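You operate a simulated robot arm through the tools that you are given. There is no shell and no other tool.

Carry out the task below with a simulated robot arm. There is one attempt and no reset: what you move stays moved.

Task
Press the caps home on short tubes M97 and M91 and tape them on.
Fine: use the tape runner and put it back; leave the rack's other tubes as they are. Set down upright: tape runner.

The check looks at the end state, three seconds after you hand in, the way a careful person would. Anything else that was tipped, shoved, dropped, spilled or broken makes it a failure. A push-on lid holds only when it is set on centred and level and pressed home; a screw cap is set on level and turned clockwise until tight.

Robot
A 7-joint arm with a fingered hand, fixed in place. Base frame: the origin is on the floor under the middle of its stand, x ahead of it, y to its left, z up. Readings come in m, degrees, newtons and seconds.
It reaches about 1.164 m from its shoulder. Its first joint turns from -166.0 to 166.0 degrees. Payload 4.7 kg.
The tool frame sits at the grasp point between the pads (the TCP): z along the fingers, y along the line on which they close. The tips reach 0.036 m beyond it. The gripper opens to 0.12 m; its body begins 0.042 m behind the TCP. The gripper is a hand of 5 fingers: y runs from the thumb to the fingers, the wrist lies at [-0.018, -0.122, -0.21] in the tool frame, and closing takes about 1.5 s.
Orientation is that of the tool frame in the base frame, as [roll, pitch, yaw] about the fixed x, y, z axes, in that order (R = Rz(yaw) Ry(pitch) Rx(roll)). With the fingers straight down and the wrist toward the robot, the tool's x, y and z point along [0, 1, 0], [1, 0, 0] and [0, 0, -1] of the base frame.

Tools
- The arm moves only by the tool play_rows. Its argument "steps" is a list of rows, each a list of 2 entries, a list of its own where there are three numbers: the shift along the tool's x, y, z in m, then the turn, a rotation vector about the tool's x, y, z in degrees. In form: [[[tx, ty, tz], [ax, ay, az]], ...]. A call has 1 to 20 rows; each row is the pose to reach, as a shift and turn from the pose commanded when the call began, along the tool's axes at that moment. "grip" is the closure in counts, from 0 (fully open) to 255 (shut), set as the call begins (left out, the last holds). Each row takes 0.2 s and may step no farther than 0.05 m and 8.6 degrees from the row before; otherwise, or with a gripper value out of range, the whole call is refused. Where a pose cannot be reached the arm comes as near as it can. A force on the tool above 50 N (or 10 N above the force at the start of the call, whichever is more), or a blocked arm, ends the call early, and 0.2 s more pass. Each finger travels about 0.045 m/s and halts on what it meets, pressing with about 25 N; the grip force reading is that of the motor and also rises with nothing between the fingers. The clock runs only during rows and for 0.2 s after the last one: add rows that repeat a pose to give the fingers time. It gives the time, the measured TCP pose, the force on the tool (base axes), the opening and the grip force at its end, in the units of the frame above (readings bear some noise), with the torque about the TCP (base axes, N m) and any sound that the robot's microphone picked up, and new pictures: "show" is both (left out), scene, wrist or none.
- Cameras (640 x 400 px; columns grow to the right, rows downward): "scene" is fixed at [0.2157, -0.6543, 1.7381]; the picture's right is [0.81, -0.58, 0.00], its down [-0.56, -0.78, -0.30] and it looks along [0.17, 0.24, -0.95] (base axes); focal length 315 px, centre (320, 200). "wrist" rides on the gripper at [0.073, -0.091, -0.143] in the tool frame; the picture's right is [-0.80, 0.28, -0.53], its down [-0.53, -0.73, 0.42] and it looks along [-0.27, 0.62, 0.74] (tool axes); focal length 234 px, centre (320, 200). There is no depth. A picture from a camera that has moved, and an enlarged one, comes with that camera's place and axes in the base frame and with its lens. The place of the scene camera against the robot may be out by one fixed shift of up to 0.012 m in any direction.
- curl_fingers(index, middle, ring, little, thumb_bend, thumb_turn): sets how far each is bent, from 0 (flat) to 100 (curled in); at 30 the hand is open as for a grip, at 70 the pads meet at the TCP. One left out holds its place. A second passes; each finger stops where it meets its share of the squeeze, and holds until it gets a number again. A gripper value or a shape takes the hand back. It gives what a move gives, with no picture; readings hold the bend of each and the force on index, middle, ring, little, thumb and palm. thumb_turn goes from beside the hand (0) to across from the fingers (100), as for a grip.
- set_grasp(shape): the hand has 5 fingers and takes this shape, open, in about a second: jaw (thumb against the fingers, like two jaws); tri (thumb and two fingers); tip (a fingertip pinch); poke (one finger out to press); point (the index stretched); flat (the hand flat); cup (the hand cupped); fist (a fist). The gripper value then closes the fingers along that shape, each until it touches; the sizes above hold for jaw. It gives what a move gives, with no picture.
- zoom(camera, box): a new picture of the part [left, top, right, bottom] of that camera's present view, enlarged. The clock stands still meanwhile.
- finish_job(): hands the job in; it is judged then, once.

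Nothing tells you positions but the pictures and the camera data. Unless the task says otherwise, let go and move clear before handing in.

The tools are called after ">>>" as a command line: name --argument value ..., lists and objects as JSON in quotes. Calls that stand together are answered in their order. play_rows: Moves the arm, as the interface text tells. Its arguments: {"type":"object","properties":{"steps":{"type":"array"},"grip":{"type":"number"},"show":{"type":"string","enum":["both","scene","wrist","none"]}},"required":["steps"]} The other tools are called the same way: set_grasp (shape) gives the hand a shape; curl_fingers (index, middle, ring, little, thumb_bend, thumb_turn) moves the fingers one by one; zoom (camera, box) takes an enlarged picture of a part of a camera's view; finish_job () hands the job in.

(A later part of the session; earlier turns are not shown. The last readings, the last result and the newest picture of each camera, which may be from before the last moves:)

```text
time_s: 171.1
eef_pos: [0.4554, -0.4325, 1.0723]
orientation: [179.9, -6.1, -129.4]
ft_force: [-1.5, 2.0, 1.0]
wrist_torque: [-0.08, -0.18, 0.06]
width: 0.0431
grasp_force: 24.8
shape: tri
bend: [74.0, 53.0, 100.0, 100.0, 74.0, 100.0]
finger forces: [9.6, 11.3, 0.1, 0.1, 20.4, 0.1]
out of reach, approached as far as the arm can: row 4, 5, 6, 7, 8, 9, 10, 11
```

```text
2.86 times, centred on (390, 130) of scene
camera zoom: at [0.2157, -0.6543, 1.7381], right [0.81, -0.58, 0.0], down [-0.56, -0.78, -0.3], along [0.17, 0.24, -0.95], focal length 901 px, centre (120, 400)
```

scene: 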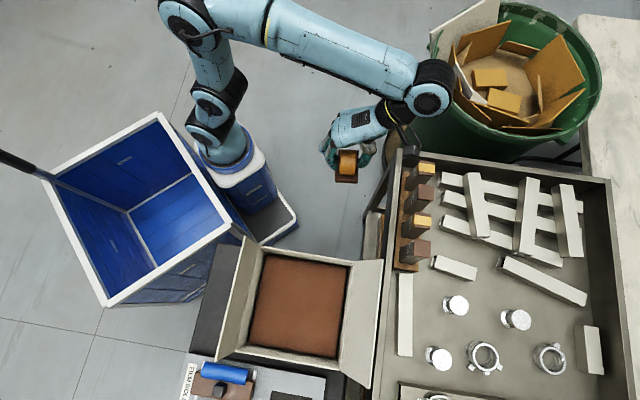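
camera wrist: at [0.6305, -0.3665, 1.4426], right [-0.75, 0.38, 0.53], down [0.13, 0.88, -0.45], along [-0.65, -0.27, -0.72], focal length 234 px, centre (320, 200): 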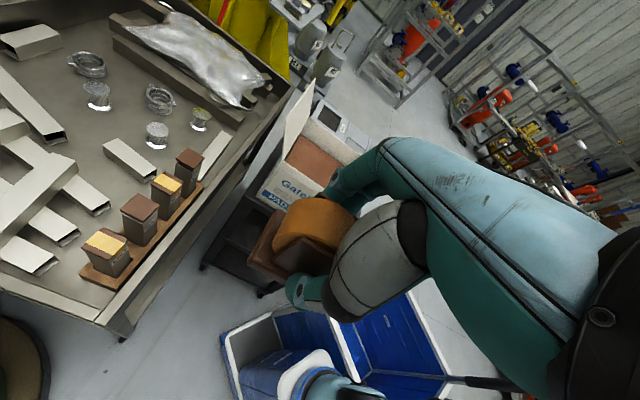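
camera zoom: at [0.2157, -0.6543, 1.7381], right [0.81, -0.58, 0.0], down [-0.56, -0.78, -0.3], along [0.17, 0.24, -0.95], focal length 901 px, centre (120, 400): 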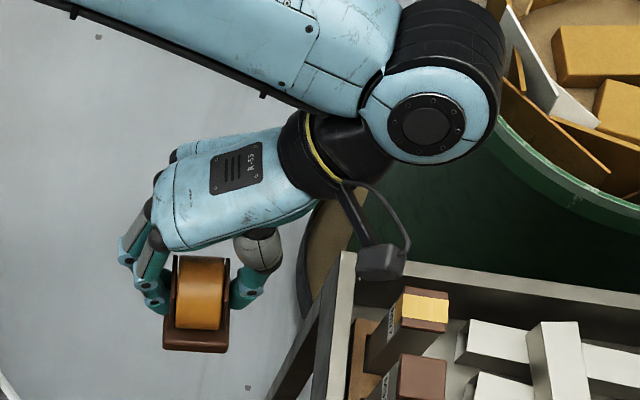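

The wrist camera is well above M97 and nothing looks displaced. Let me let the arm settle and re-read.

>>> play_rows --steps '[[[0, 0, -0.01], [0, 0, 0]], [[0, 0, -0.02], [0, 0, 0]], [[0, 0, -0.02], [0, 0, 0]]]' --show "wrist"

```text
time_s: 171.9
eef_pos: [0.4564, -0.4319, 1.0748]
orientation: [179.6, -6.0, -129.3]
ft_force: [0.3, -0.6, -3.2]
wrist_torque: [0.02, -0.03, -0.02]
width: 0.0428
grasp_force: 24.7
shape: tri
bend: [74.0, 53.0, 100.0, 100.0, 74.0, 100.0]
finger forces: [9.5, 11.2, 0.0, 0.1, 20.5, 0.1]
out of reach, approached as far as the arm can: row 1, 2, 3
camera wrist: at [0.4909, -0.5356, 1.2233], right [0.33, 0.84, 0.44], down [0.87, -0.09, -0.48], along [-0.36, 0.54, -0.76], focal length 234 px, centre (320, 200)
```

wrist: 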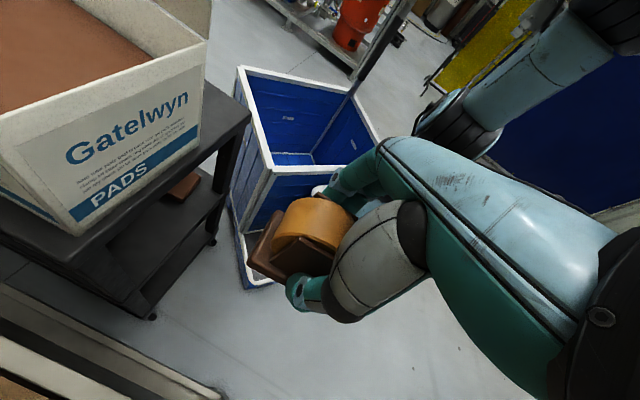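

Settled, all normal. Now tilting from this reversed yaw into the straight-wrist pose used before.

>>> play_rows --steps '[[[-0.0048, -0.0086, 0], [7.6, 0, 0]], [[-0.0096, -0.0173, 0], [15.2, 0, 0]], [[-0.0144, -0.0259, 0], [22.8, 0, 0]], [[-0.0192, -0.0346, 0], [30.4, 0, 0]], [[-0.024, -0.0432, 0], [38, 0, 0]]]' --show "scene"

```text
time_s: 173.1
eef_pos: [0.5086, -0.438, 1.0589]
orientation: [-143.7, -15.9, -129.3]
ft_force: [-0.2, -0.5, -3.1]
wrist_torque: [0.02, -0.03, -0.01]
width: 0.0431
grasp_force: 24.9
shape: tri
bend: [74.0, 53.0, 100.0, 100.0, 74.0, 100.0]
finger forces: [10.1, 11.1, 0.0, 0.1, 20.0, 0.1]
out of reach, approached as far as the arm can: row 1, 2, 3, 4, 5
```

scene: 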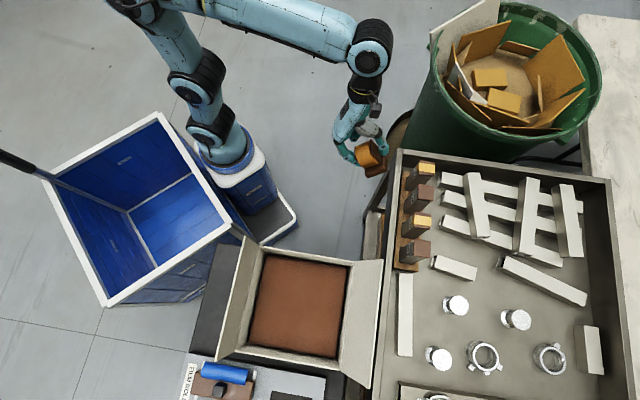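

>>> play_rows --steps '[[[0, 0, 0], [7.6, 0, 0]], [[0, 0, 0], [15.2, 0, 0]], [[0, 0, 0], [22.8, 0, 0]], [[0, 0, 0], [30.4, 0, 0]], [[0, 0, 0], [38, 0, 0]]]' --show "scene"

```text
time_s: 174.3
eef_pos: [0.5218, -0.4282, 1.0514]
orientation: [-121.0, -18.0, -130.2]
ft_force: [0.7, -0.2, -2.2]
wrist_torque: [0.05, 0.01, -0.01]
width: 0.0433
grasp_force: 24.6
shape: tri
bend: [74.0, 53.0, 100.0, 100.0, 74.0, 100.0]
finger forces: [10.2, 11.1, 0.0, 0.0, 19.9, 0.1]
out of reach, approached as far as the arm can: row 1, 2, 3, 4, 5
```

scene: 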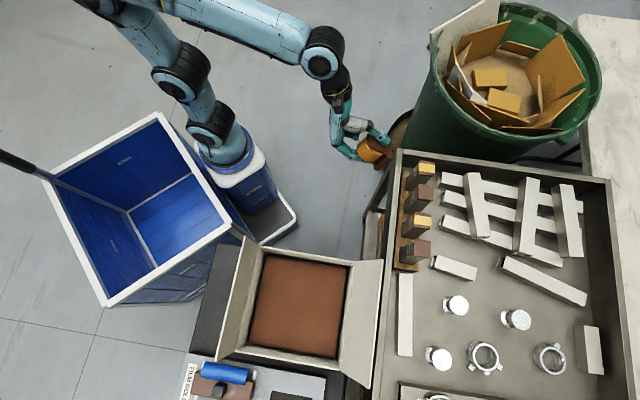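

Roll is limited on the other side here, which means the wrist joint has wound the favourable way. Now unrolling about the pointing axis by -72°.

>>> play_rows --steps '[[[0, 0, 0], [0, 0, -8]], [[0, 0, -0.005], [0, 0, -16]], [[0, 0, -0.01], [0, 0, -24]], [[0, 0, -0.015], [0, 0, -32]], [[0, 0, -0.02], [0, 0, -40]], [[0, 0, -0.02], [0, 0, -48]], [[0, 0, -0.02], [0, 0, -56]], [[0, 0, -0.02], [0, 0, -64]], [[0, 0, -0.02], [0, 0, -72]]]' --show "scene"

```text
time_s: 176.3
eef_pos: [0.5102, -0.414, 1.0605]
orientation: [175.0, -60.7, -44.9]
ft_force: [-0.2, -0.5, -2.2]
wrist_torque: [0.05, 0.02, 0.01]
width: 0.0433
grasp_force: 25.5
shape: tri
bend: [74.0, 53.0, 100.0, 100.0, 74.0, 100.0]
finger forces: [9.3, 11.0, 0.0, 0.0, 20.6, 0.0]
```

scene: 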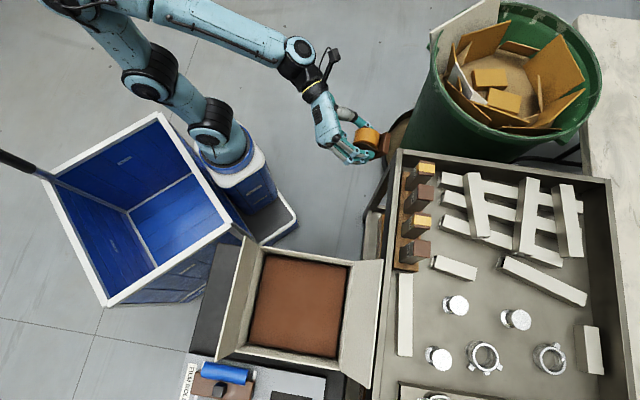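

Unrolled cleanly. Now untilting back to vertical while rising a little.

>>> play_rows --steps '[[[0.015, 0, -0.008], [0, -7.6, 0]], [[0.03, 0, -0.017], [0, -15.2, 0]], [[0.05, 0, -0.028], [0, -22.8, 0]], [[0.07, 0, -0.039], [0, -30.4, 0]], [[0.09, 0, -0.05], [0, -38, 0]], [[0.11, 0, -0.061], [0, -45.6, 0]], [[0.13, 0, -0.073], [0, -53.2, 0]], [[0.14, 0, -0.078], [0, -60.7, 0]], [[0.14, 0, -0.078], [0, -60.7, 0]]]' --show "scene"

```text
time_s: 178.3
eef_pos: [0.5146, -0.4107, 1.2219]
orientation: [177.7, 0.1, -49.4]
ft_force: [-0.2, 1.4, -2.8]
wrist_torque: [0.01, 0.0, -0.01]
width: 0.0431
grasp_force: 24.7
shape: tri
bend: [74.0, 53.0, 100.0, 100.0, 74.0, 100.0]
finger forces: [9.2, 11.3, 0.0, 0.1, 20.2, 0.0]
```

scene: 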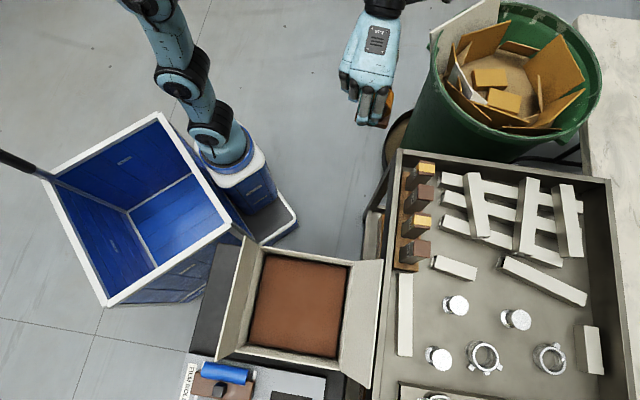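

Vertical again. Now retrying the carry in checked chunks: first third.

>>> play_rows --steps '[[[-0.0179, 0.0285, -0.017], [0, 0.22, -6.3]], [[-0.0358, 0.0569, -0.034], [0, 0.44, -12.6]], [[-0.0537, 0.0854, -0.051], [0, 0.66, -18.9]], [[-0.0716, 0.1138, -0.068], [0, 0.88, -25.2]], [[-0.0895, 0.1423, -0.085], [0, 1.1, -31.5]]]' --show "none"

```text
time_s: 179.5
eef_pos: [0.3539, -0.4338, 1.3103]
orientation: [177.7, 0.1, -17.8]
ft_force: [0.2, -0.2, -2.2]
wrist_torque: [0.01, 0.07, 0.01]
width: 0.043
grasp_force: 24.8
shape: tri
bend: [74.0, 53.0, 100.0, 100.0, 74.0, 100.0]
finger forces: [9.3, 11.1, 0.1, 0.0, 19.8, 0.0]
```

>>> play_rows --steps '[[[-0.0306, 0.0152, 0], [0, 0.25, -6.28]], [[-0.0612, 0.0304, 0], [0, 0.5, -12.55]], [[-0.0919, 0.0455, 0], [0, 0.75, -18.8]], [[-0.1225, 0.0607, 0], [0, 1.0, -25.1]], [[-0.1531, 0.0759, 0], [0, 1.25, -31.4]]]' --show "scene"

```text
time_s: 180.7
eef_pos: [0.2973, -0.4142, 1.315]
orientation: [176.3, 10.2, 0.8]
ft_force: [-0.1, -0.9, -2.7]
wrist_torque: [-0.01, 0.05, 0.0]
width: 0.043
grasp_force: 25.6
shape: tri
bend: [74.0, 53.0, 100.0, 100.0, 74.0, 100.0]
finger forces: [9.3, 11.3, 0.0, 0.0, 20.1, 0.0]
out of reach, approached as far as the arm can: row 2, 3, 4, 5
```

scene: 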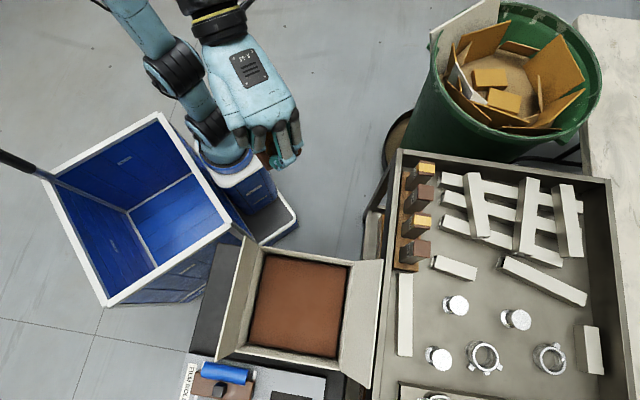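

The same limit again, so it's the arm's overall posture. Let me look at the arm itself to understand it.

>>> zoom --camera "scene" --box '[60, 0, 320, 180]'

>>> zoom --camera "wrist" --box '[0, 0, 640, 400]'

```text
2.22 times, centred on (190, 90) of scene
camera zoom: at [0.2157, -0.6543, 1.7381], right [0.81, -0.58, 0.0], down [-0.56, -0.78, -0.3], along [0.17, 0.24, -0.95], focal length 700 px, centre (609, 444)
```

zoom: 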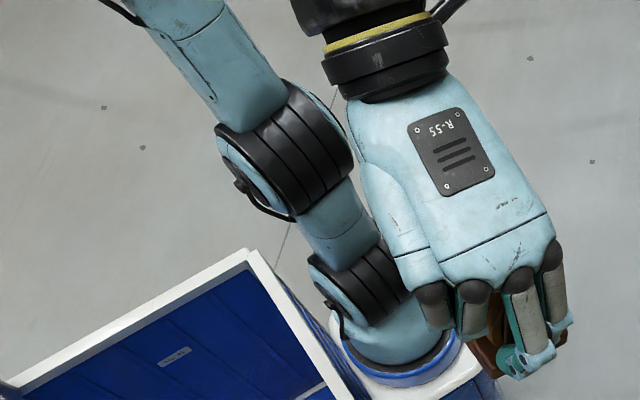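

```text
1.00 times, centred on (320, 200) of wrist (not enlarged: the box is as wide or as high as the picture)
camera zoom: at [0.3913, -0.3124, 1.4352], right [-0.69, -0.26, 0.68], down [-0.62, 0.69, -0.37], along [-0.38, -0.67, -0.64], focal length 234 px, centre (320, 200)
```

zoom: 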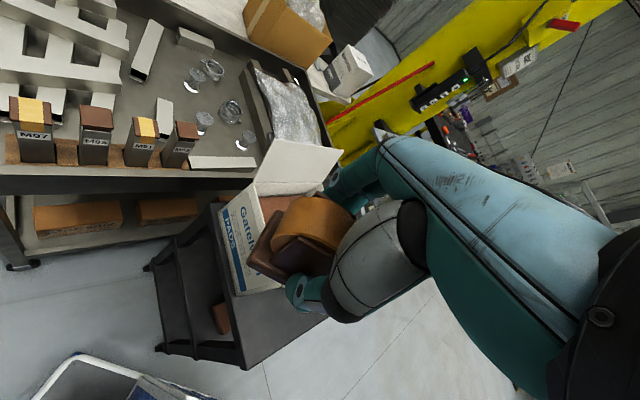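

Let me separate translation from rotation: go back to yaw ≈ -18° and try moving toward the station without turning.

>>> play_rows --steps '[[[0.015, -0.003, 0.002], [0.7, 1.8, 4.5]], [[0.03, -0.006, 0.004], [1.4, 3.6, 9]], [[0.045, -0.009, 0.006], [2.1, 5.4, 13.5]], [[0.058, -0.012, 0.008], [2.8, 7.2, 18]], [[0.058, -0.012, 0.008], [3.2, 8.5, 19]]]' --show "none"

```text
time_s: 181.9
eef_pos: [0.3506, -0.4022, 1.297]
orientation: [177.8, 0.5, -17.8]
ft_force: [0.9, -0.8, -2.6]
wrist_torque: [-0.02, 0.03, -0.01]
width: 0.0434
grasp_force: 24.9
shape: tri
bend: [74.0, 53.0, 100.0, 100.0, 74.0, 100.0]
finger forces: [9.3, 11.3, 0.1, 0.0, 20.1, 0.0]
```

>>> play_rows --steps '[[[-0.037, 0.0157, 0], [0, 0, 0]], [[-0.074, 0.0313, 0], [0, 0, 0]], [[-0.111, 0.047, 0], [0, 0, 0]], [[-0.148, 0.0626, 0], [0, 0, 0]], [[-0.1849, 0.0783, 0], [0, 0, 0]]]' --show "scene"

```text
time_s: 183.1
eef_pos: [0.2239, -0.4179, 1.2957]
orientation: [176.9, 2.6, -19.3]
ft_force: [-0.1, 0.5, -2.2]
wrist_torque: [-0.02, -0.02, 0.01]
width: 0.0434
grasp_force: 25.3
shape: tri
bend: [74.0, 53.0, 100.0, 100.0, 74.0, 100.0]
finger forces: [9.5, 11.3, 0.1, 0.0, 20.0, 0.0]
out of reach, approached as far as the arm can: row 3, 4, 5
```

scene: 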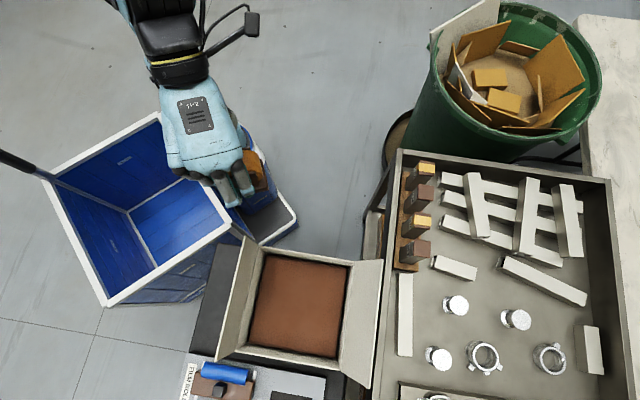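

The limit depends on the arm's azimuth here. Let me test whether holding a nearby target for several rows lets the solver creep past it.

>>> play_rows --steps '[[[-0.02, 0, 0], [0, 0, 0]], [[-0.02, 0, 0], [0, 0, 0]], [[-0.02, 0, 0], [0, 0, 0]], [[-0.02, 0, 0], [0, 0, 0]], [[-0.02, 0, 0], [0, 0, 0]], [[-0.02, 0, 0], [0, 0, 0]], [[-0.02, 0, 0], [0, 0, 0]], [[-0.02, 0, 0], [0, 0, 0]], [[-0.02, 0, 0], [0, 0, 0]], [[-0.02, 0, 0], [0, 0, 0]]]' --show "none"

```text
time_s: 185.3
eef_pos: [0.2226, -0.4194, 1.2954]
orientation: [176.9, 2.5, -19.3]
ft_force: [1.1, -0.3, -1.3]
wrist_torque: [0.02, 0.02, -0.02]
width: 0.0429
grasp_force: 24.9
shape: tri
bend: [74.0, 53.0, 100.0, 100.0, 74.0, 100.0]
finger forces: [9.4, 11.2, 0.1, 0.1, 20.1, 0.1]
out of reach, approached as far as the arm can: row 1, 2, 3, 4, 5, 6, 7, 8, 9, 10
```

Analysing the limits: they occur at a constant hand yaw relative to the forearm, so the wrist has flipped through its straight position. I need to pass the wrist back through straight. First, back out to (0.50, -0.40, 1.25), yaw -45°.

>>> play_rows --steps '[[[0.0365, -0.0157, 0.006], [0, -0.3, 3.7]], [[0.073, -0.0314, 0.012], [0, -0.7, 7.3]], [[0.1095, -0.0471, 0.018], [0, -1, 11]], [[0.146, -0.0629, 0.024], [0, -1.4, 14.7]], [[0.1824, -0.0786, 0.03], [0, -1.8, 18.4]], [[0.2189, -0.0943, 0.036], [0, -2.1, 22]], [[0.2554, -0.11, 0.04], [0, -2.5, 25.7]], [[0.2554, -0.11, 0.04], [0, -2.5, 25.7]]]' --show "none"

```text
time_s: 187.1
eef_pos: [0.4977, -0.3921, 1.2504]
orientation: [177.2, 2.0, -43.6]
ft_force: [0.4, -0.2, -2.5]
wrist_torque: [0.0, 0.02, 0.05]
width: 0.0431
grasp_force: 25.3
shape: tri
bend: [74.0, 53.0, 100.0, 100.0, 74.0, 100.0]
finger forces: [9.3, 11.1, 0.0, 0.0, 19.6, 0.0]
```

Now tilting the hand up to horizontal (about 80°) at this height.

>>> play_rows --steps '[[[0.01, 0, 0], [0, 8, 0]], [[0.02, 0, 0], [0, 16, 0]], [[0.03, 0, 0], [0, 24, 0]], [[0.04, 0, 0], [0, 32, 0]], [[0.05, 0, 0], [0, 40, 0]], [[0.06, 0, 0], [0, 48, 0]], [[0.07, 0, 0], [0, 56, 0]], [[0.07, 0, 0], [0, 64, 0]], [[0.07, 0, 0], [0, 72, 0]], [[0.07, 0, 0], [0, 80, 0]]]' --show "scene"

```text
time_s: 189.3
eef_pos: [0.5485, -0.4411, 1.2458]
orientation: [167.3, -77.6, -31.0]
ft_force: [0.0, 0.7, -0.7]
wrist_torque: [0.06, 0.03, -0.01]
width: 0.043
grasp_force: 24.7
shape: tri
bend: [74.0, 53.0, 100.0, 100.0, 74.0, 100.0]
finger forces: [8.8, 10.6, 0.1, 0.0, 19.3, 0.0]
```

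scene: 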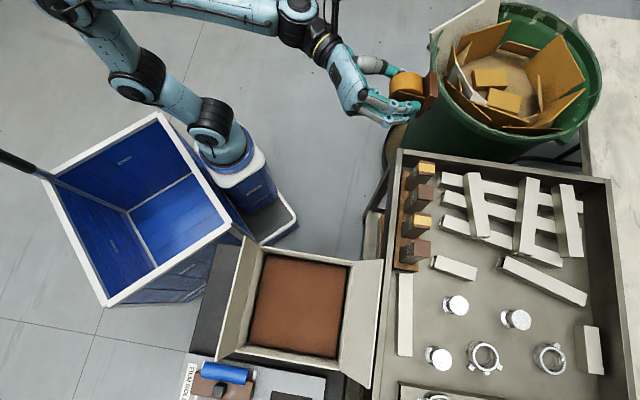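

No flags. Tilting further up past horizontal by ~32° to cross the straight-wrist alignment.

>>> play_rows --steps '[[[0, 0, 0], [0, 8, 0]], [[0, 0, 0], [0, 16, 0]], [[0, 0, 0], [0, 24, 0]], [[0, 0, 0], [0, 32, 0]]]' --show "scene"

```text
time_s: 190.3
eef_pos: [0.5486, -0.442, 1.2471]
orientation: [8.1, -69.6, 128.9]
ft_force: [-0.7, 0.6, -2.3]
wrist_torque: [0.03, 0.07, 0.0]
width: 0.0429
grasp_force: 25.2
shape: tri
bend: [75.0, 53.0, 100.0, 100.0, 74.0, 100.0]
finger forces: [8.8, 10.2, 0.0, 0.0, 19.1, 0.0]
```

scene: 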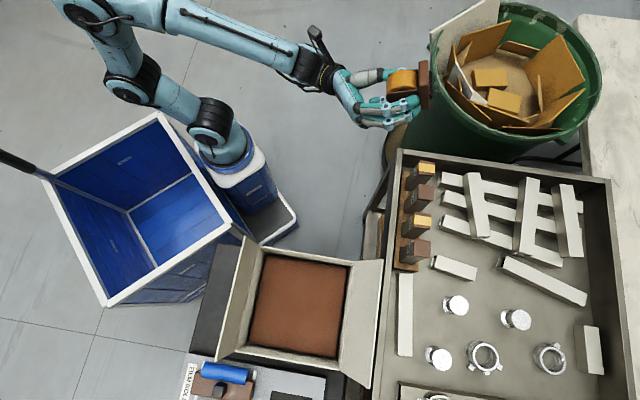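

The forearm and hand are now nearly straight. Swinging the hand's azimuth by +30° to cross to the other side.

>>> play_rows --steps '[[[0, 0, 0], [7.0, 0.4, 2.6]], [[0, 0, 0], [14.1, 0.7, 5.2]], [[0, 0, 0], [21.1, 1.1, 7.8]], [[0, 0, 0], [28.1, 1.5, 10.4]]]' --show "scene"

```text
time_s: 191.3
eef_pos: [0.5492, -0.4416, 1.2463]
orientation: [7.8, -69.7, 159.2]
ft_force: [-0.1, 0.0, -2.5]
wrist_torque: [0.0, 0.06, -0.02]
width: 0.0429
grasp_force: 25.3
shape: tri
bend: [75.0, 53.0, 100.0, 100.0, 74.0, 100.0]
finger forces: [8.8, 10.0, 0.0, 0.0, 19.2, 0.0]
```

scene: 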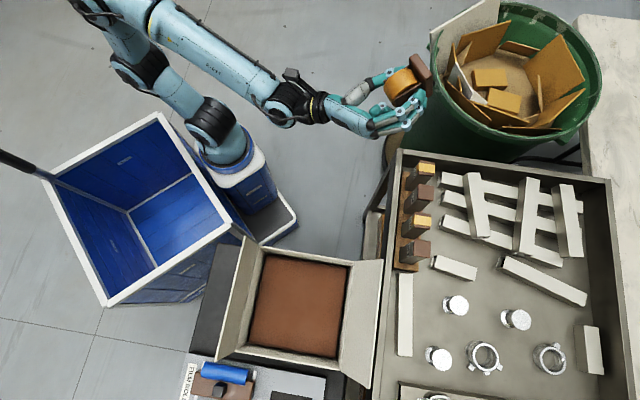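

The hand has crossed to the other side of the forearm line. Now untilting toward vertical in checked chunks.

>>> play_rows --steps '[[[0, 0, 0], [0, -8, 0]], [[0, 0, 0], [0, -16, 0]], [[0, 0, 0], [0, -24, 0]], [[0, 0, 0], [0, -32, 0]], [[0, 0, 0], [0, -40, 0]], [[0, 0, 0], [0, -48, 0]]]' --show "scene"

```text
time_s: 192.7
eef_pos: [0.5488, -0.4439, 1.2456]
orientation: [170.7, -73.8, -4.6]
ft_force: [0.2, 0.4, -2.4]
wrist_torque: [0.04, 0.04, -0.02]
width: 0.043
grasp_force: 25.0
shape: tri
bend: [75.0, 53.0, 100.0, 100.0, 74.0, 100.0]
finger forces: [8.8, 10.1, 0.0, 0.1, 19.1, 0.0]
out of reach, approached as far as the arm can: row 5, 6
```

scene: 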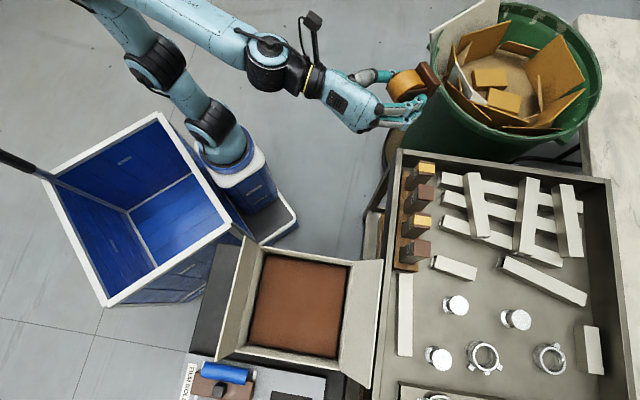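

A wrist limit appears on this side, so I'll go back up and cross the straight alignment from directly above instead. First retrace the last tilt.

>>> play_rows --steps '[[[0, 0, 0], [0, 7.2, 0]], [[0, 0, 0], [0, 14.4, 0]], [[0, 0, 0], [0, 21.6, 0]], [[0, 0, 0], [0, 28.8, 0]], [[0, 0, 0], [0, 36, 0]]]' --show "scene"

```text
time_s: 193.9
eef_pos: [0.5488, -0.4424, 1.2462]
orientation: [8.0, -69.6, 159.0]
ft_force: [0.0, 0.9, -1.5]
wrist_torque: [0.02, 0.05, -0.03]
width: 0.0428
grasp_force: 24.8
shape: tri
bend: [75.0, 53.0, 100.0, 100.0, 74.0, 100.0]
finger forces: [9.0, 10.2, 0.0, 0.1, 19.3, 0.0]
```

scene: 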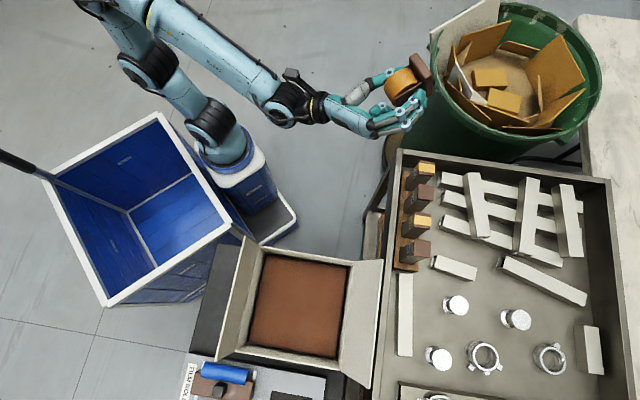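

Back above the alignment. Yawing -15° so the hand lies directly above the forearm line.

>>> play_rows --steps '[[[0, 0, 0], [-7.0, -0.35, -2.6]], [[0, 0, 0], [-14.1, -0.7, -5.2]], [[0, 0, 0], [-14.1, -0.7, -5.2]]]' --show "scene"

>>> zoom --camera "scene" --box '[60, 0, 460, 200]'

```text
time_s: 194.7
eef_pos: [0.5497, -0.444, 1.2457]
orientation: [7.7, -69.7, 144.1]
ft_force: [0.1, 0.4, -2.1]
wrist_torque: [-0.01, 0.04, 0.01]
width: 0.043
grasp_force: 24.9
shape: tri
bend: [75.0, 53.0, 100.0, 100.0, 74.0, 100.0]
finger forces: [8.8, 10.1, 0.0, 0.1, 19.2, 0.1]
```

scene: 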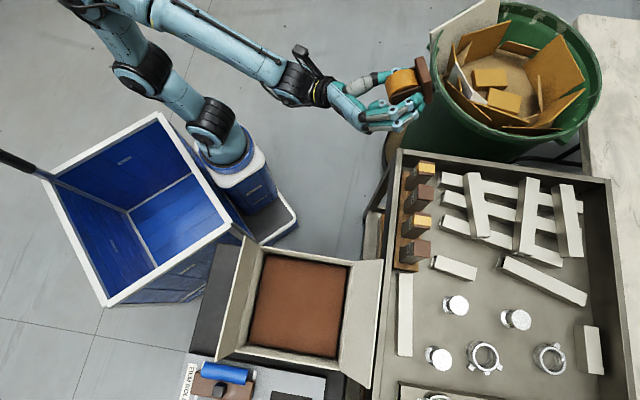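

```text
1.60 times, centred on (260, 100) of scene
camera zoom: at [0.2157, -0.6543, 1.7381], right [0.81, -0.58, 0.0], down [-0.56, -0.78, -0.3], along [0.17, 0.24, -0.95], focal length 504 px, centre (416, 360)
```

zoom: 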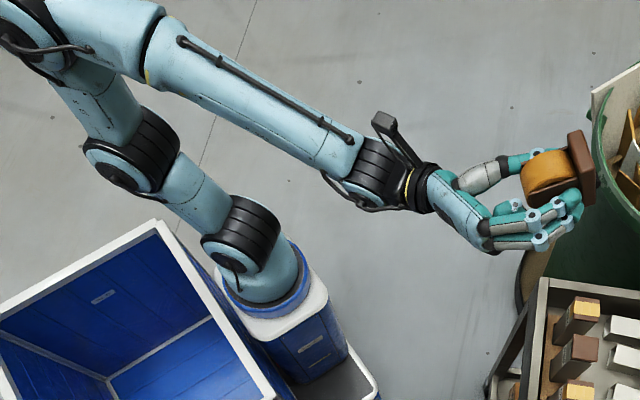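

I can now see the arm geometry well: the hand's base axis must cross the forearm axis from the opposite side. I'll rotate only about the wrist point (keeping it fixed) in small steps: first yaw +24° over the top.

>>> play_rows --steps '[[[-0.0038, -0.0277, 0.0141], [7.5, 0.37, 2.75]], [[-0.0062, -0.0571, 0.0245], [15.0, 0.74, 5.5]], [[-0.007, -0.0878, 0.0308], [22.5, 1.12, 8.25]], [[-0.007, -0.0878, 0.0308], [22.5, 1.12, 8.25]]]' --show "none"

>>> zoom --camera "scene" --box '[60, 0, 460, 200]'

```text
time_s: 195.7
eef_pos: [0.6204, -0.3802, 1.2456]
orientation: [7.9, -69.8, 168.2]
ft_force: [-0.7, 0.1, -3.1]
wrist_torque: [-0.02, 0.0, 0.01]
width: 0.043
grasp_force: 25.0
shape: tri
bend: [75.0, 53.0, 100.0, 100.0, 74.0, 100.0]
finger forces: [9.0, 10.1, 0.0, 0.0, 19.2, 0.0]
```

```text
1.60 times, centred on (260, 100) of scene
camera zoom: at [0.2157, -0.6543, 1.7381], right [0.81, -0.58, 0.0], down [-0.56, -0.78, -0.3], along [0.17, 0.24, -0.95], focal length 504 px, centre (416, 360)
```

zoom: 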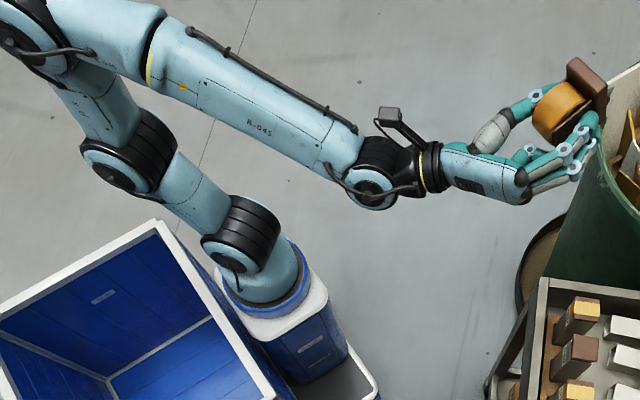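

Wrist point stays fixed nicely. Next, lower to the crossing start point on the opposite side of the forearm axis.

>>> play_rows --steps '[[[-0.0314, -0.0047, 0.0031], [1.35, -4.8, 6.5]], [[-0.062, -0.0129, 0.0032], [2.69, -9.6, 12.96]], [[-0.062, -0.0129, 0.0032], [2.69, -9.6, 12.96]]]' --show "none"

>>> zoom --camera "scene" --box '[60, 0, 460, 200]'

```text
time_s: 196.5
eef_pos: [0.6427, -0.372, 1.1896]
orientation: [-40.4, -75.9, -139.0]
ft_force: [-0.3, 0.2, -1.8]
wrist_torque: [0.02, 0.06, 0.01]
width: 0.0429
grasp_force: 24.5
shape: tri
bend: [75.0, 53.0, 100.0, 100.0, 74.0, 100.0]
finger forces: [9.1, 10.3, 0.0, 0.1, 19.1, 0.0]
```

```text
1.60 times, centred on (260, 100) of scene
camera zoom: at [0.2157, -0.6543, 1.7381], right [0.81, -0.58, 0.0], down [-0.56, -0.78, -0.3], along [0.17, 0.24, -0.95], focal length 504 px, centre (416, 360)
```

zoom: 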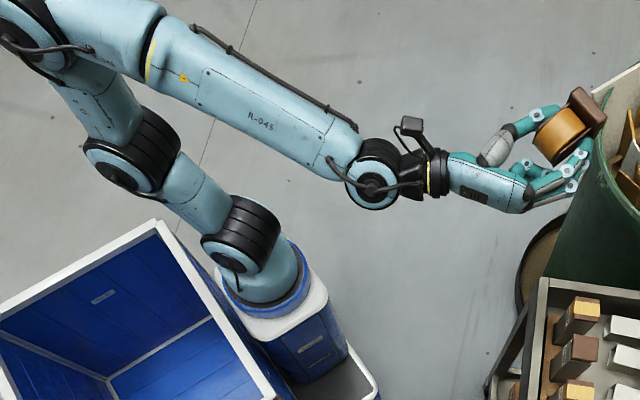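

Exactly where I wanted it. Now crossing straight through the forearm axis to the other side.

>>> play_rows --steps '[[[-0.0057, 0.0249, -0.0162], [-6.95, -0.6, 1.54]], [[-0.012, 0.0476, -0.0353], [-13.89, -1.21, 3.08]], [[-0.0185, 0.0675, -0.057], [-20.84, -1.81, 4.62]], [[-0.0253, 0.0845, -0.0811], [-27.78, -2.41, 6.16]], [[-0.0323, 0.0983, -0.1072], [-34.73, -3.02, 7.7]], [[-0.0323, 0.0983, -0.1072], [-34.73, -3.02, 7.7]]]' --show "none"

>>> zoom --camera "scene" --box '[60, 0, 460, 200]'

```text
time_s: 197.9
eef_pos: [0.5464, -0.4634, 1.1208]
orientation: [-93.9, -70.0, -119.4]
ft_force: [0.0, -0.5, -1.8]
wrist_torque: [0.03, 0.03, 0.01]
width: 0.0428
grasp_force: 25.2
shape: tri
bend: [74.0, 53.0, 100.0, 100.0, 74.0, 100.0]
finger forces: [9.2, 10.5, 0.0, 0.1, 19.1, 0.0]
```

```text
1.60 times, centred on (260, 100) of scene
camera zoom: at [0.2157, -0.6543, 1.7381], right [0.81, -0.58, 0.0], down [-0.56, -0.78, -0.3], along [0.17, 0.24, -0.95], focal length 504 px, centre (416, 360)
```

zoom: 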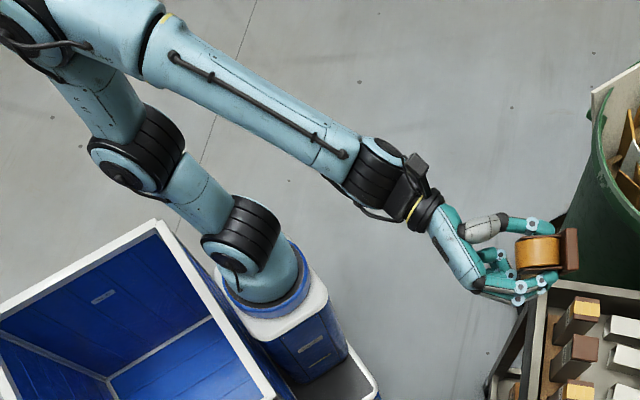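

No flags, and the forearm roll barely changed, suggesting the wrist did flip through. Now untilting to vertical (yaw ≈ -35°) while rising.

>>> play_rows --steps '[[[0.0078, -0.0028, 0], [-1.53, -7.27, -1.31]], [[0.0157, -0.0057, 0], [-3.07, -14.5, -2.62]], [[0.0235, -0.0085, 0], [-4.6, -21.8, -3.9]], [[0.0313, -0.0114, -0.001], [-6.1, -29.1, -5.2]], [[0.0392, -0.0142, -0.001], [-7.7, -36.3, -6.5]], [[0.047, -0.0171, -0.001], [-9.2, -43.6, -7.9]], [[0.0548, -0.0199, -0.001], [-10.7, -50.9, -9.2]]]' --show "scene"

```text
time_s: 199.5
eef_pos: [0.5465, -0.4637, 1.1803]
orientation: [-171.0, -35.7, -44.1]
ft_force: [0.2, 0.9, -1.7]
wrist_torque: [0.0, 0.02, -0.01]
width: 0.0432
grasp_force: 24.8
shape: tri
bend: [74.0, 53.0, 100.0, 100.0, 74.0, 100.0]
finger forces: [9.1, 10.3, 0.0, 0.0, 19.2, 0.1]
```

scene: 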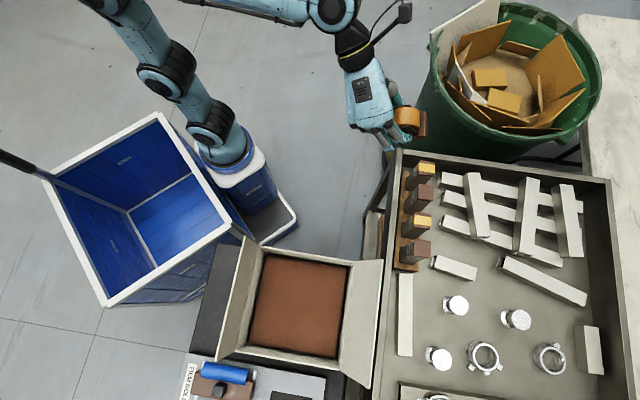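

>>> play_rows --steps '[[[0, 0, -0.01], [-1.5, -7.3, -1.3]], [[0, 0, -0.02], [-3.1, -14.5, -2.6]], [[0, 0, -0.03], [-4.6, -21.8, -4.0]], [[0, 0, -0.04], [-6.2, -29.0, -5.3]], [[0, 0, -0.05], [-7.7, -36.3, -6.6]], [[0, 0, -0.05], [-7.7, -36.3, -6.6]]]' --show "none"

```text
time_s: 200.9
eef_pos: [0.5216, -0.4476, 1.2193]
orientation: [178.1, 0.3, -35.0]
ft_force: [0.3, -0.3, -1.6]
wrist_torque: [0.01, 0.04, 0.01]
width: 0.0433
grasp_force: 24.8
shape: tri
bend: [74.0, 53.0, 100.0, 100.0, 74.0, 100.0]
finger forces: [9.0, 9.9, 0.0, 0.1, 19.0, 0.0]
```

Vertical at yaw -35°. Testing the yaw toward +45° here.

>>> play_rows --steps '[[[0, 0, 0], [0, 0.27, -8]], [[0, 0, 0], [0, 0.53, -16]], [[0, 0, 0], [0, 0.8, -24]], [[0, 0, 0], [0, 1.07, -32]], [[0, 0, 0], [0, 1.33, -40]], [[0, 0, 0], [0, 1.6, -48]], [[0, 0, 0], [0, 1.87, -56]], [[0, 0, 0], [0, 2.13, -64]]]' --show "scene"

```text
time_s: 202.7
eef_pos: [0.5142, -0.4517, 1.23]
orientation: [177.1, 9.1, 23.6]
ft_force: [-0.7, 0.3, -0.8]
wrist_torque: [-0.03, -0.04, 0.01]
width: 0.0433
grasp_force: 24.6
shape: tri
bend: [74.0, 53.0, 100.0, 100.0, 74.0, 100.0]
finger forces: [9.1, 9.7, 0.1, 0.0, 19.0, 0.0]
out of reach, approached as far as the arm can: row 7, 8
```

scene: 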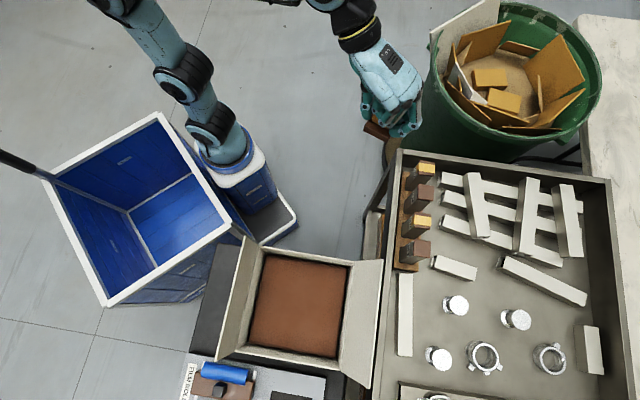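

Still the old branch: by tracking the cable on the forearm I can tell the wrist passed beside the alignment rather than through it, and from that I've re-estimated the forearm direction (azimuth ≈ -59°, elevation ≈ -14°). I'll redo the loop with the better estimate. First back to yaw -45°.

>>> play_rows --steps '[[[0, 0, 0], [0.73, 0.38, 7.7]], [[0, 0, 0], [1.47, 0.76, 15.3]], [[0, 0, 0], [2.2, 1.1, 23]], [[0, 0, 0], [2.9, 1.5, 30.7]], [[0, 0, 0], [3.7, 1.9, 38.3]], [[0, 0, 0], [4.4, 2.3, 46]], [[0, 0, 0], [5.1, 2.6, 53.7]], [[0, 0, 0], [5.9, 3.0, 61.3]], [[0, 0, 0], [6.6, 3.4, 69]], [[0, 0, 0], [6.6, 3.4, 69]]]' --show "none"

```text
time_s: 204.9
eef_pos: [0.5126, -0.4535, 1.2293]
orientation: [177.4, 1.4, -45.7]
ft_force: [-0.1, 0.0, -1.9]
wrist_torque: [0.0, 0.01, -0.02]
width: 0.0431
grasp_force: 25.0
shape: tri
bend: [74.0, 53.0, 100.0, 100.0, 74.0, 100.0]
finger forces: [9.2, 9.6, 0.0, 0.0, 18.9, 0.0]
```

>>> play_rows --steps '[[[-0.027, -0.016, -0.01], [0, 0, 0]], [[-0.0544, -0.0322, -0.02], [0, 0, 0]], [[-0.0444, -0.0322, -0.02], [0, 8, 0]], [[-0.0344, -0.0322, -0.02], [0, 16, 0]], [[-0.0244, -0.0322, -0.02], [0, 24, 0]], [[-0.0144, -0.0322, -0.02], [0, 32, 0]], [[-0.0044, -0.0322, -0.02], [0, 40, 0]], [[0.0056, -0.0322, -0.02], [0, 48, 0]], [[0.0156, -0.0322, -0.02], [0, 56, 0]], [[0.0156, -0.0322, -0.02], [0, 64, 0]], [[0.0156, -0.0322, -0.02], [0, 72, 0]], [[0.0156, -0.0322, -0.02], [0, 80, 0]], [[0.0156, -0.0322, -0.02], [0, 88, 0]], [[0.0156, -0.0322, -0.02], [0, 96, 0]], [[0.0156, -0.0322, -0.02], [0, 104, 0]], [[0.0156, -0.0322, -0.02], [0, 111, 0]]]' --show "none"

>>> zoom --camera "scene" --box '[60, 0, 460, 200]'

```text
time_s: 208.3
eef_pos: [0.5479, -0.4412, 1.2483]
orientation: [7.8, -70.2, 127.1]
ft_force: [-0.6, 0.2, -1.7]
wrist_torque: [0.08, 0.09, 0.01]
width: 0.043
grasp_force: 24.9
shape: tri
bend: [75.0, 53.0, 100.0, 100.0, 74.0, 100.0]
finger forces: [8.8, 9.6, 0.0, 0.1, 18.6, 0.0]
```

```text
1.60 times, centred on (260, 100) of scene
camera zoom: at [0.2157, -0.6543, 1.7381], right [0.81, -0.58, 0.0], down [-0.56, -0.78, -0.3], along [0.17, 0.24, -0.95], focal length 504 px, centre (416, 360)
```

zoom: 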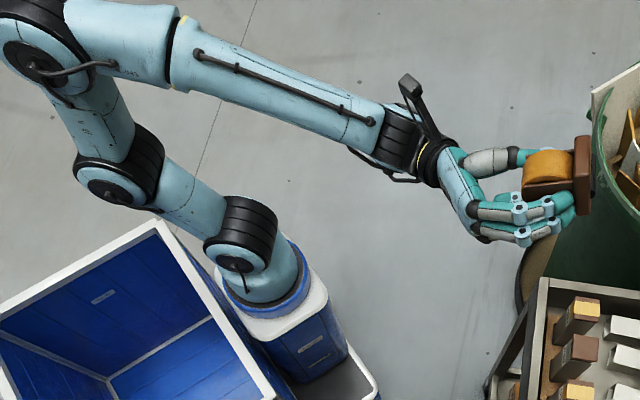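

>>> play_rows --steps '[[[0, 0, 0], [8.0, 0.39, 2.85]], [[0, 0, 0], [16.0, 0.78, 5.7]], [[0, 0, 0], [16.0, 0.78, 5.7]]]' --show "none"

>>> play_rows --steps '[[[-0.0038, -0.0277, 0.0141], [7.5, 0.37, 2.75]], [[-0.0062, -0.0571, 0.0245], [15.0, 0.74, 5.5]], [[-0.007, -0.0878, 0.0308], [22.5, 1.12, 8.25]], [[-0.007, -0.0878, 0.0308], [22.5, 1.12, 8.25]]]' --show "none"

>>> play_rows --steps '[[[-0.0314, -0.0047, 0.0031], [1.35, -4.8, 6.5]], [[-0.062, -0.0129, 0.0032], [2.69, -9.6, 12.96]], [[-0.062, -0.0129, 0.0032], [2.69, -9.6, 12.96]]]' --show "none"

```text
time_s: 209.1
eef_pos: [0.5487, -0.4404, 1.2462]
orientation: [7.5, -70.2, 144.5]
ft_force: [-0.8, 0.5, -1.3]
wrist_torque: [0.0, 0.03, 0.0]
width: 0.0429
grasp_force: 25.5
shape: tri
bend: [75.0, 53.0, 100.0, 100.0, 74.0, 100.0]
finger forces: [8.8, 9.8, 0.1, 0.0, 18.8, 0.0]
```

```text
time_s: 210.1
eef_pos: [0.618, -0.3799, 1.2457]
orientation: [6.9, -70.2, 169.0]
ft_force: [0.3, -0.3, -1.9]
wrist_torque: [0.02, 0.04, -0.02]
width: 0.043
grasp_force: 24.9
shape: tri
bend: [75.0, 53.0, 100.0, 100.0, 74.0, 100.0]
finger forces: [8.9, 9.7, 0.0, 0.1, 18.8, 0.0]
```

```text
time_s: 210.9
eef_pos: [0.6436, -0.3706, 1.1882]
orientation: [-43.2, -75.9, -136.0]
ft_force: [0.8, -0.8, -2.6]
wrist_torque: [0.0, 0.07, -0.03]
width: 0.0429
grasp_force: 25.2
shape: tri
bend: [75.0, 53.0, 100.0, 100.0, 74.0, 100.0]
finger forces: [9.0, 10.1, 0.0, 0.0, 18.7, 0.0]
```

Now lowering slightly further to the corrected crossing start point.

>>> play_rows --steps '[[[-0.0235, -0.0025, 0.0021], [0.8, -3.9, 4.36]], [[-0.0469, -0.0068, 0.0026], [1.6, -7.8, 8.7]], [[-0.0469, -0.0068, 0.0026], [1.6, -7.8, 8.7]]]' --show "none"

>>> zoom --camera "scene" --box '[60, 0, 460, 200]'

```text
time_s: 211.7
eef_pos: [0.655, -0.3567, 1.1445]
orientation: [-80.1, -71.8, -96.2]
ft_force: [0.6, -0.2, -2.9]
wrist_torque: [-0.01, 0.03, -0.01]
width: 0.0428
grasp_force: 24.7
shape: tri
bend: [75.0, 53.0, 100.0, 100.0, 74.0, 100.0]
finger forces: [9.1, 10.1, 0.0, 0.0, 18.5, 0.0]
```

```text
1.60 times, centred on (260, 100) of scene
camera zoom: at [0.2157, -0.6543, 1.7381], right [0.81, -0.58, 0.0], down [-0.56, -0.78, -0.3], along [0.17, 0.24, -0.95], focal length 504 px, centre (416, 360)
```

zoom: 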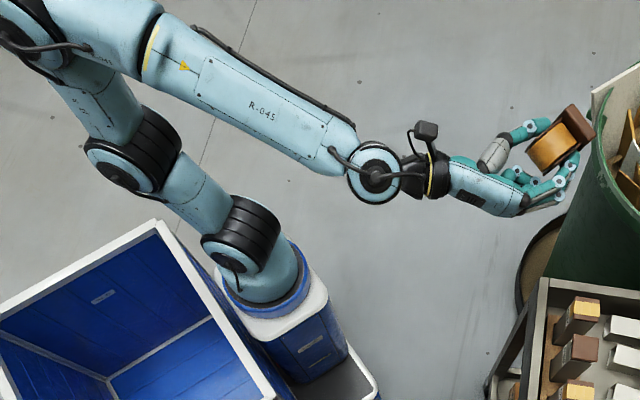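

The wrist-pitch joint disc now faces the camera and the forearm label is visible, just as in the original posture. A pure rotation about that joint axis should carry it straight through alignment.

>>> play_rows --steps '[[[-0.0068, 0.0261, -0.017], [-7.26, -0.76, 1.71]], [[-0.0139, 0.0493, -0.0372], [-14.5, -1.52, 3.43]], [[-0.0215, 0.0699, -0.0602], [-21.8, -2.28, 5.14]], [[-0.0294, 0.0872, -0.0856], [-29, -3.04, 6.86]], [[-0.0374, 0.1006, -0.1132], [-36.3, -3.8, 8.57]], [[-0.0453, 0.1104, -0.1425], [-43.5, -4.55, 10.3]], [[-0.0453, 0.1104, -0.1425], [-43.5, -4.55, 10.3]]]' --show "none"

>>> zoom --camera "scene" --box '[60, 0, 460, 200]'

```text
time_s: 213.3
eef_pos: [0.5194, -0.4552, 1.0612]
orientation: [-128.0, -60.9, -91.6]
ft_force: [-0.1, -0.3, -2.3]
wrist_torque: [0.03, 0.02, 0.0]
width: 0.0429
grasp_force: 24.9
shape: tri
bend: [75.0, 53.0, 100.0, 100.0, 74.0, 100.0]
finger forces: [9.6, 10.1, 0.1, 0.0, 18.9, 0.0]
out of reach, approached as far as the arm can: row 4
```

```text
1.60 times, centred on (260, 100) of scene
camera zoom: at [0.2157, -0.6543, 1.7381], right [0.81, -0.58, 0.0], down [-0.56, -0.78, -0.3], along [0.17, 0.24, -0.95], focal length 504 px, centre (416, 360)
```

zoom: 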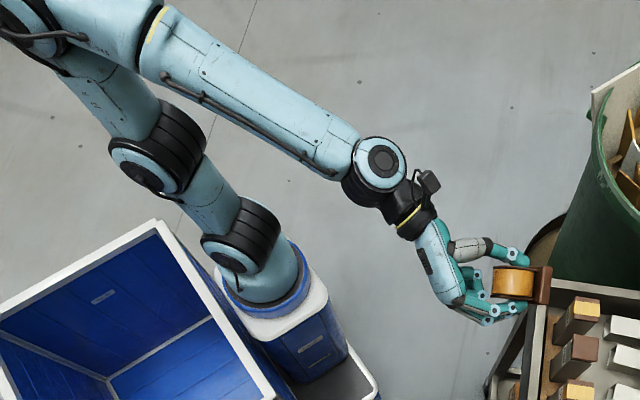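

The forearm spun instead of the wrist passing through, so the crossing missed slightly, somewhere around 26° along this arc. I'll step back to just before it and look at the joint disc to measure the miss.

>>> play_rows --steps '[[[0.006, -0.0281, 0.0134], [7.26, 0.76, -1.71]], [[0.0115, -0.0579, 0.023], [14.5, 1.52, -3.43]], [[0.0161, -0.0887, 0.0288], [21.8, 2.28, -5.14]], [[0.0198, -0.1202, 0.0306], [29, 3.04, -6.86]], [[0.0198, -0.1202, 0.0306], [29, 3.04, -6.86]]]' --show "none"

>>> zoom --camera "scene" --box '[60, 0, 460, 200]'

>>> zoom --camera "scene" --box '[240, 40, 380, 140]'

```text
time_s: 214.5
eef_pos: [0.6204, -0.3997, 1.1149]
orientation: [-99.0, -68.5, -91.5]
ft_force: [1.7, -2.3, -7.6]
wrist_torque: [-0.1, -0.26, 0.06]
width: 0.0432
grasp_force: 24.9
shape: tri
bend: [75.0, 53.0, 100.0, 100.0, 74.0, 100.0]
finger forces: [9.9, 10.3, 0.0, 0.0, 19.0, 0.0]
```

```text
1.60 times, centred on (260, 100) of scene
camera zoom: at [0.2157, -0.6543, 1.7381], right [0.81, -0.58, 0.0], down [-0.56, -0.78, -0.3], along [0.17, 0.24, -0.95], focal length 504 px, centre (416, 360)
```

zoom: 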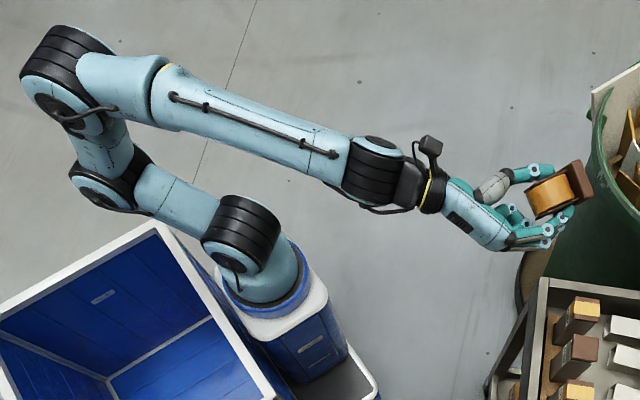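

```text
4.00 times, centred on (310, 90) of scene
camera zoom: at [0.2157, -0.6543, 1.7381], right [0.81, -0.58, 0.0], down [-0.56, -0.78, -0.3], along [0.17, 0.24, -0.95], focal length 1261 px, centre (360, 640)
```

zoom: 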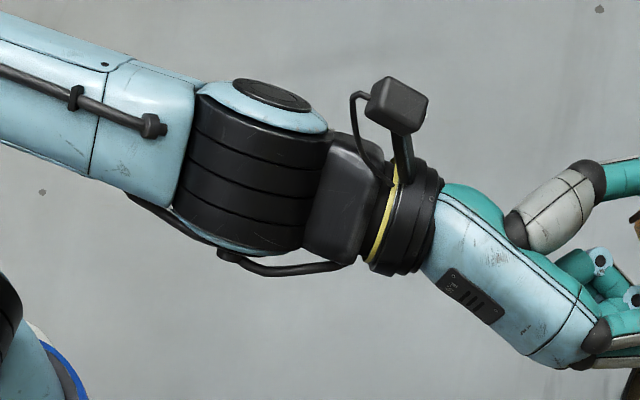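

Stepping back made the wrist snap through: the clean side of the joint disc now faces the other way relative to the bend, which matches the original posture. Now moving to vertical in two checked halves.

>>> play_rows --steps '[[[0.0091, 0.0005, -0.0075], [-3.27, -6.54, 0.48]], [[0.0183, 0.0009, -0.0149], [-6.53, -13.1, 0.97]], [[0.0274, 0.0014, -0.0224], [-9.8, -19.6, 1.45]], [[0.0365, 0.0019, -0.0298], [-13.1, -26.2, 1.93]], [[0.0457, 0.0023, -0.0373], [-16.3, -32.7, 2.4]], [[0.0548, 0.0028, -0.0447], [-19.6, -39.3, 2.9]]]' --show "none"

>>> zoom --camera "scene" --box '[60, 0, 460, 200]'

```text
time_s: 215.9
eef_pos: [0.5744, -0.4159, 1.1674]
orientation: [-160.3, -38.8, -43.4]
ft_force: [-0.9, 0.2, -1.6]
wrist_torque: [0.03, 0.02, -0.03]
width: 0.0428
grasp_force: 25.1
shape: tri
bend: [74.0, 53.0, 100.0, 100.0, 74.0, 100.0]
finger forces: [9.6, 10.2, 0.0, 0.0, 19.3, 0.0]
```

```text
1.60 times, centred on (260, 100) of scene
camera zoom: at [0.2157, -0.6543, 1.7381], right [0.81, -0.58, 0.0], down [-0.56, -0.78, -0.3], along [0.17, 0.24, -0.95], focal length 504 px, centre (416, 360)
```

zoom: 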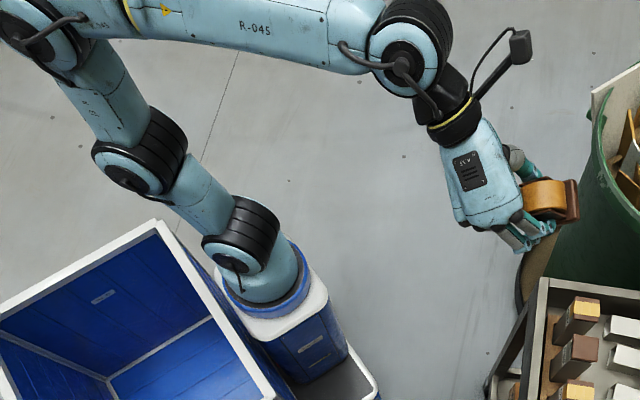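

The forearm label now faces the camera as in the original posture. Finishing the move to vertical.

>>> play_rows --steps '[[[0, 0, -0.008], [-3.27, -6.54, 0.48]], [[0, 0, -0.016], [-6.53, -13.1, 0.97]], [[0, 0, -0.024], [-9.8, -19.6, 1.45]], [[0, 0, -0.032], [-13.1, -26.2, 1.93]], [[0, 0, -0.04], [-16.3, -32.7, 2.4]], [[0, 0, -0.048], [-19.6, -39.3, 2.9]], [[0, 0, -0.048], [-19.6, -39.3, 2.9]]]' --show "none"

```text
time_s: 217.5
eef_pos: [0.5434, -0.4082, 1.2025]
orientation: [178.0, 0.2, -40.1]
ft_force: [0.5, -0.4, -2.4]
wrist_torque: [0.02, 0.03, 0.0]
width: 0.043
grasp_force: 25.1
shape: tri
bend: [74.0, 54.0, 100.0, 100.0, 74.0, 100.0]
finger forces: [9.6, 9.9, 0.1, 0.0, 19.4, 0.0]
```

Vertical at yaw -40°. Testing the yaw toward +45° here.

>>> play_rows --steps '[[[0, 0, 0], [0, 0.27, -8]], [[0, 0, 0], [0, 0.53, -16]], [[0, 0, 0], [0, 0.8, -24]], [[0, 0, 0], [0, 1.07, -32]], [[0, 0, 0], [0, 1.33, -40]], [[0, 0, 0], [0, 1.6, -48]], [[0, 0, 0], [0, 1.87, -56]], [[0, 0, 0], [0, 2.13, -64]], [[0, 0, 0], [0, 2.4, -72]], [[0, 0, 0], [0, 2.67, -80]]]' --show "scene"

```text
time_s: 219.7
eef_pos: [0.5429, -0.4077, 1.2025]
orientation: [178.2, -0.1, 40.2]
ft_force: [0.4, 0.3, -2.5]
wrist_torque: [-0.04, 0.03, 0.0]
width: 0.043
grasp_force: 25.2
shape: tri
bend: [74.0, 54.0, 100.0, 100.0, 74.0, 100.0]
finger forces: [9.5, 9.7, 0.1, 0.0, 19.4, 0.0]
```

scene: 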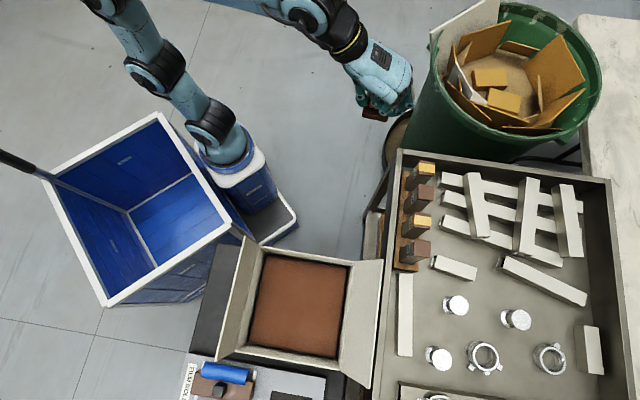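

The posture is restored: yaw +40° with no limits. Raising to travel height and finishing the yaw to 45°.

>>> play_rows --steps '[[[0, 0, -0.035], [0, 0.05, -1.6]], [[0, 0, -0.07], [0, 0.1, -3.2]], [[0, 0, -0.1], [0, 0.16, -4.8]], [[0, 0, -0.1], [0, 0.16, -4.8]]]' --show "none"

```text
time_s: 220.7
eef_pos: [0.5409, -0.4053, 1.3015]
orientation: [178.1, 0.0, 44.8]
ft_force: [0.2, 0.2, -3.1]
wrist_torque: [0.0, 0.04, 0.03]
width: 0.043
grasp_force: 25.4
shape: tri
bend: [74.0, 54.0, 100.0, 100.0, 74.0, 100.0]
finger forces: [9.6, 9.8, 0.0, 0.0, 19.4, 0.0]
```

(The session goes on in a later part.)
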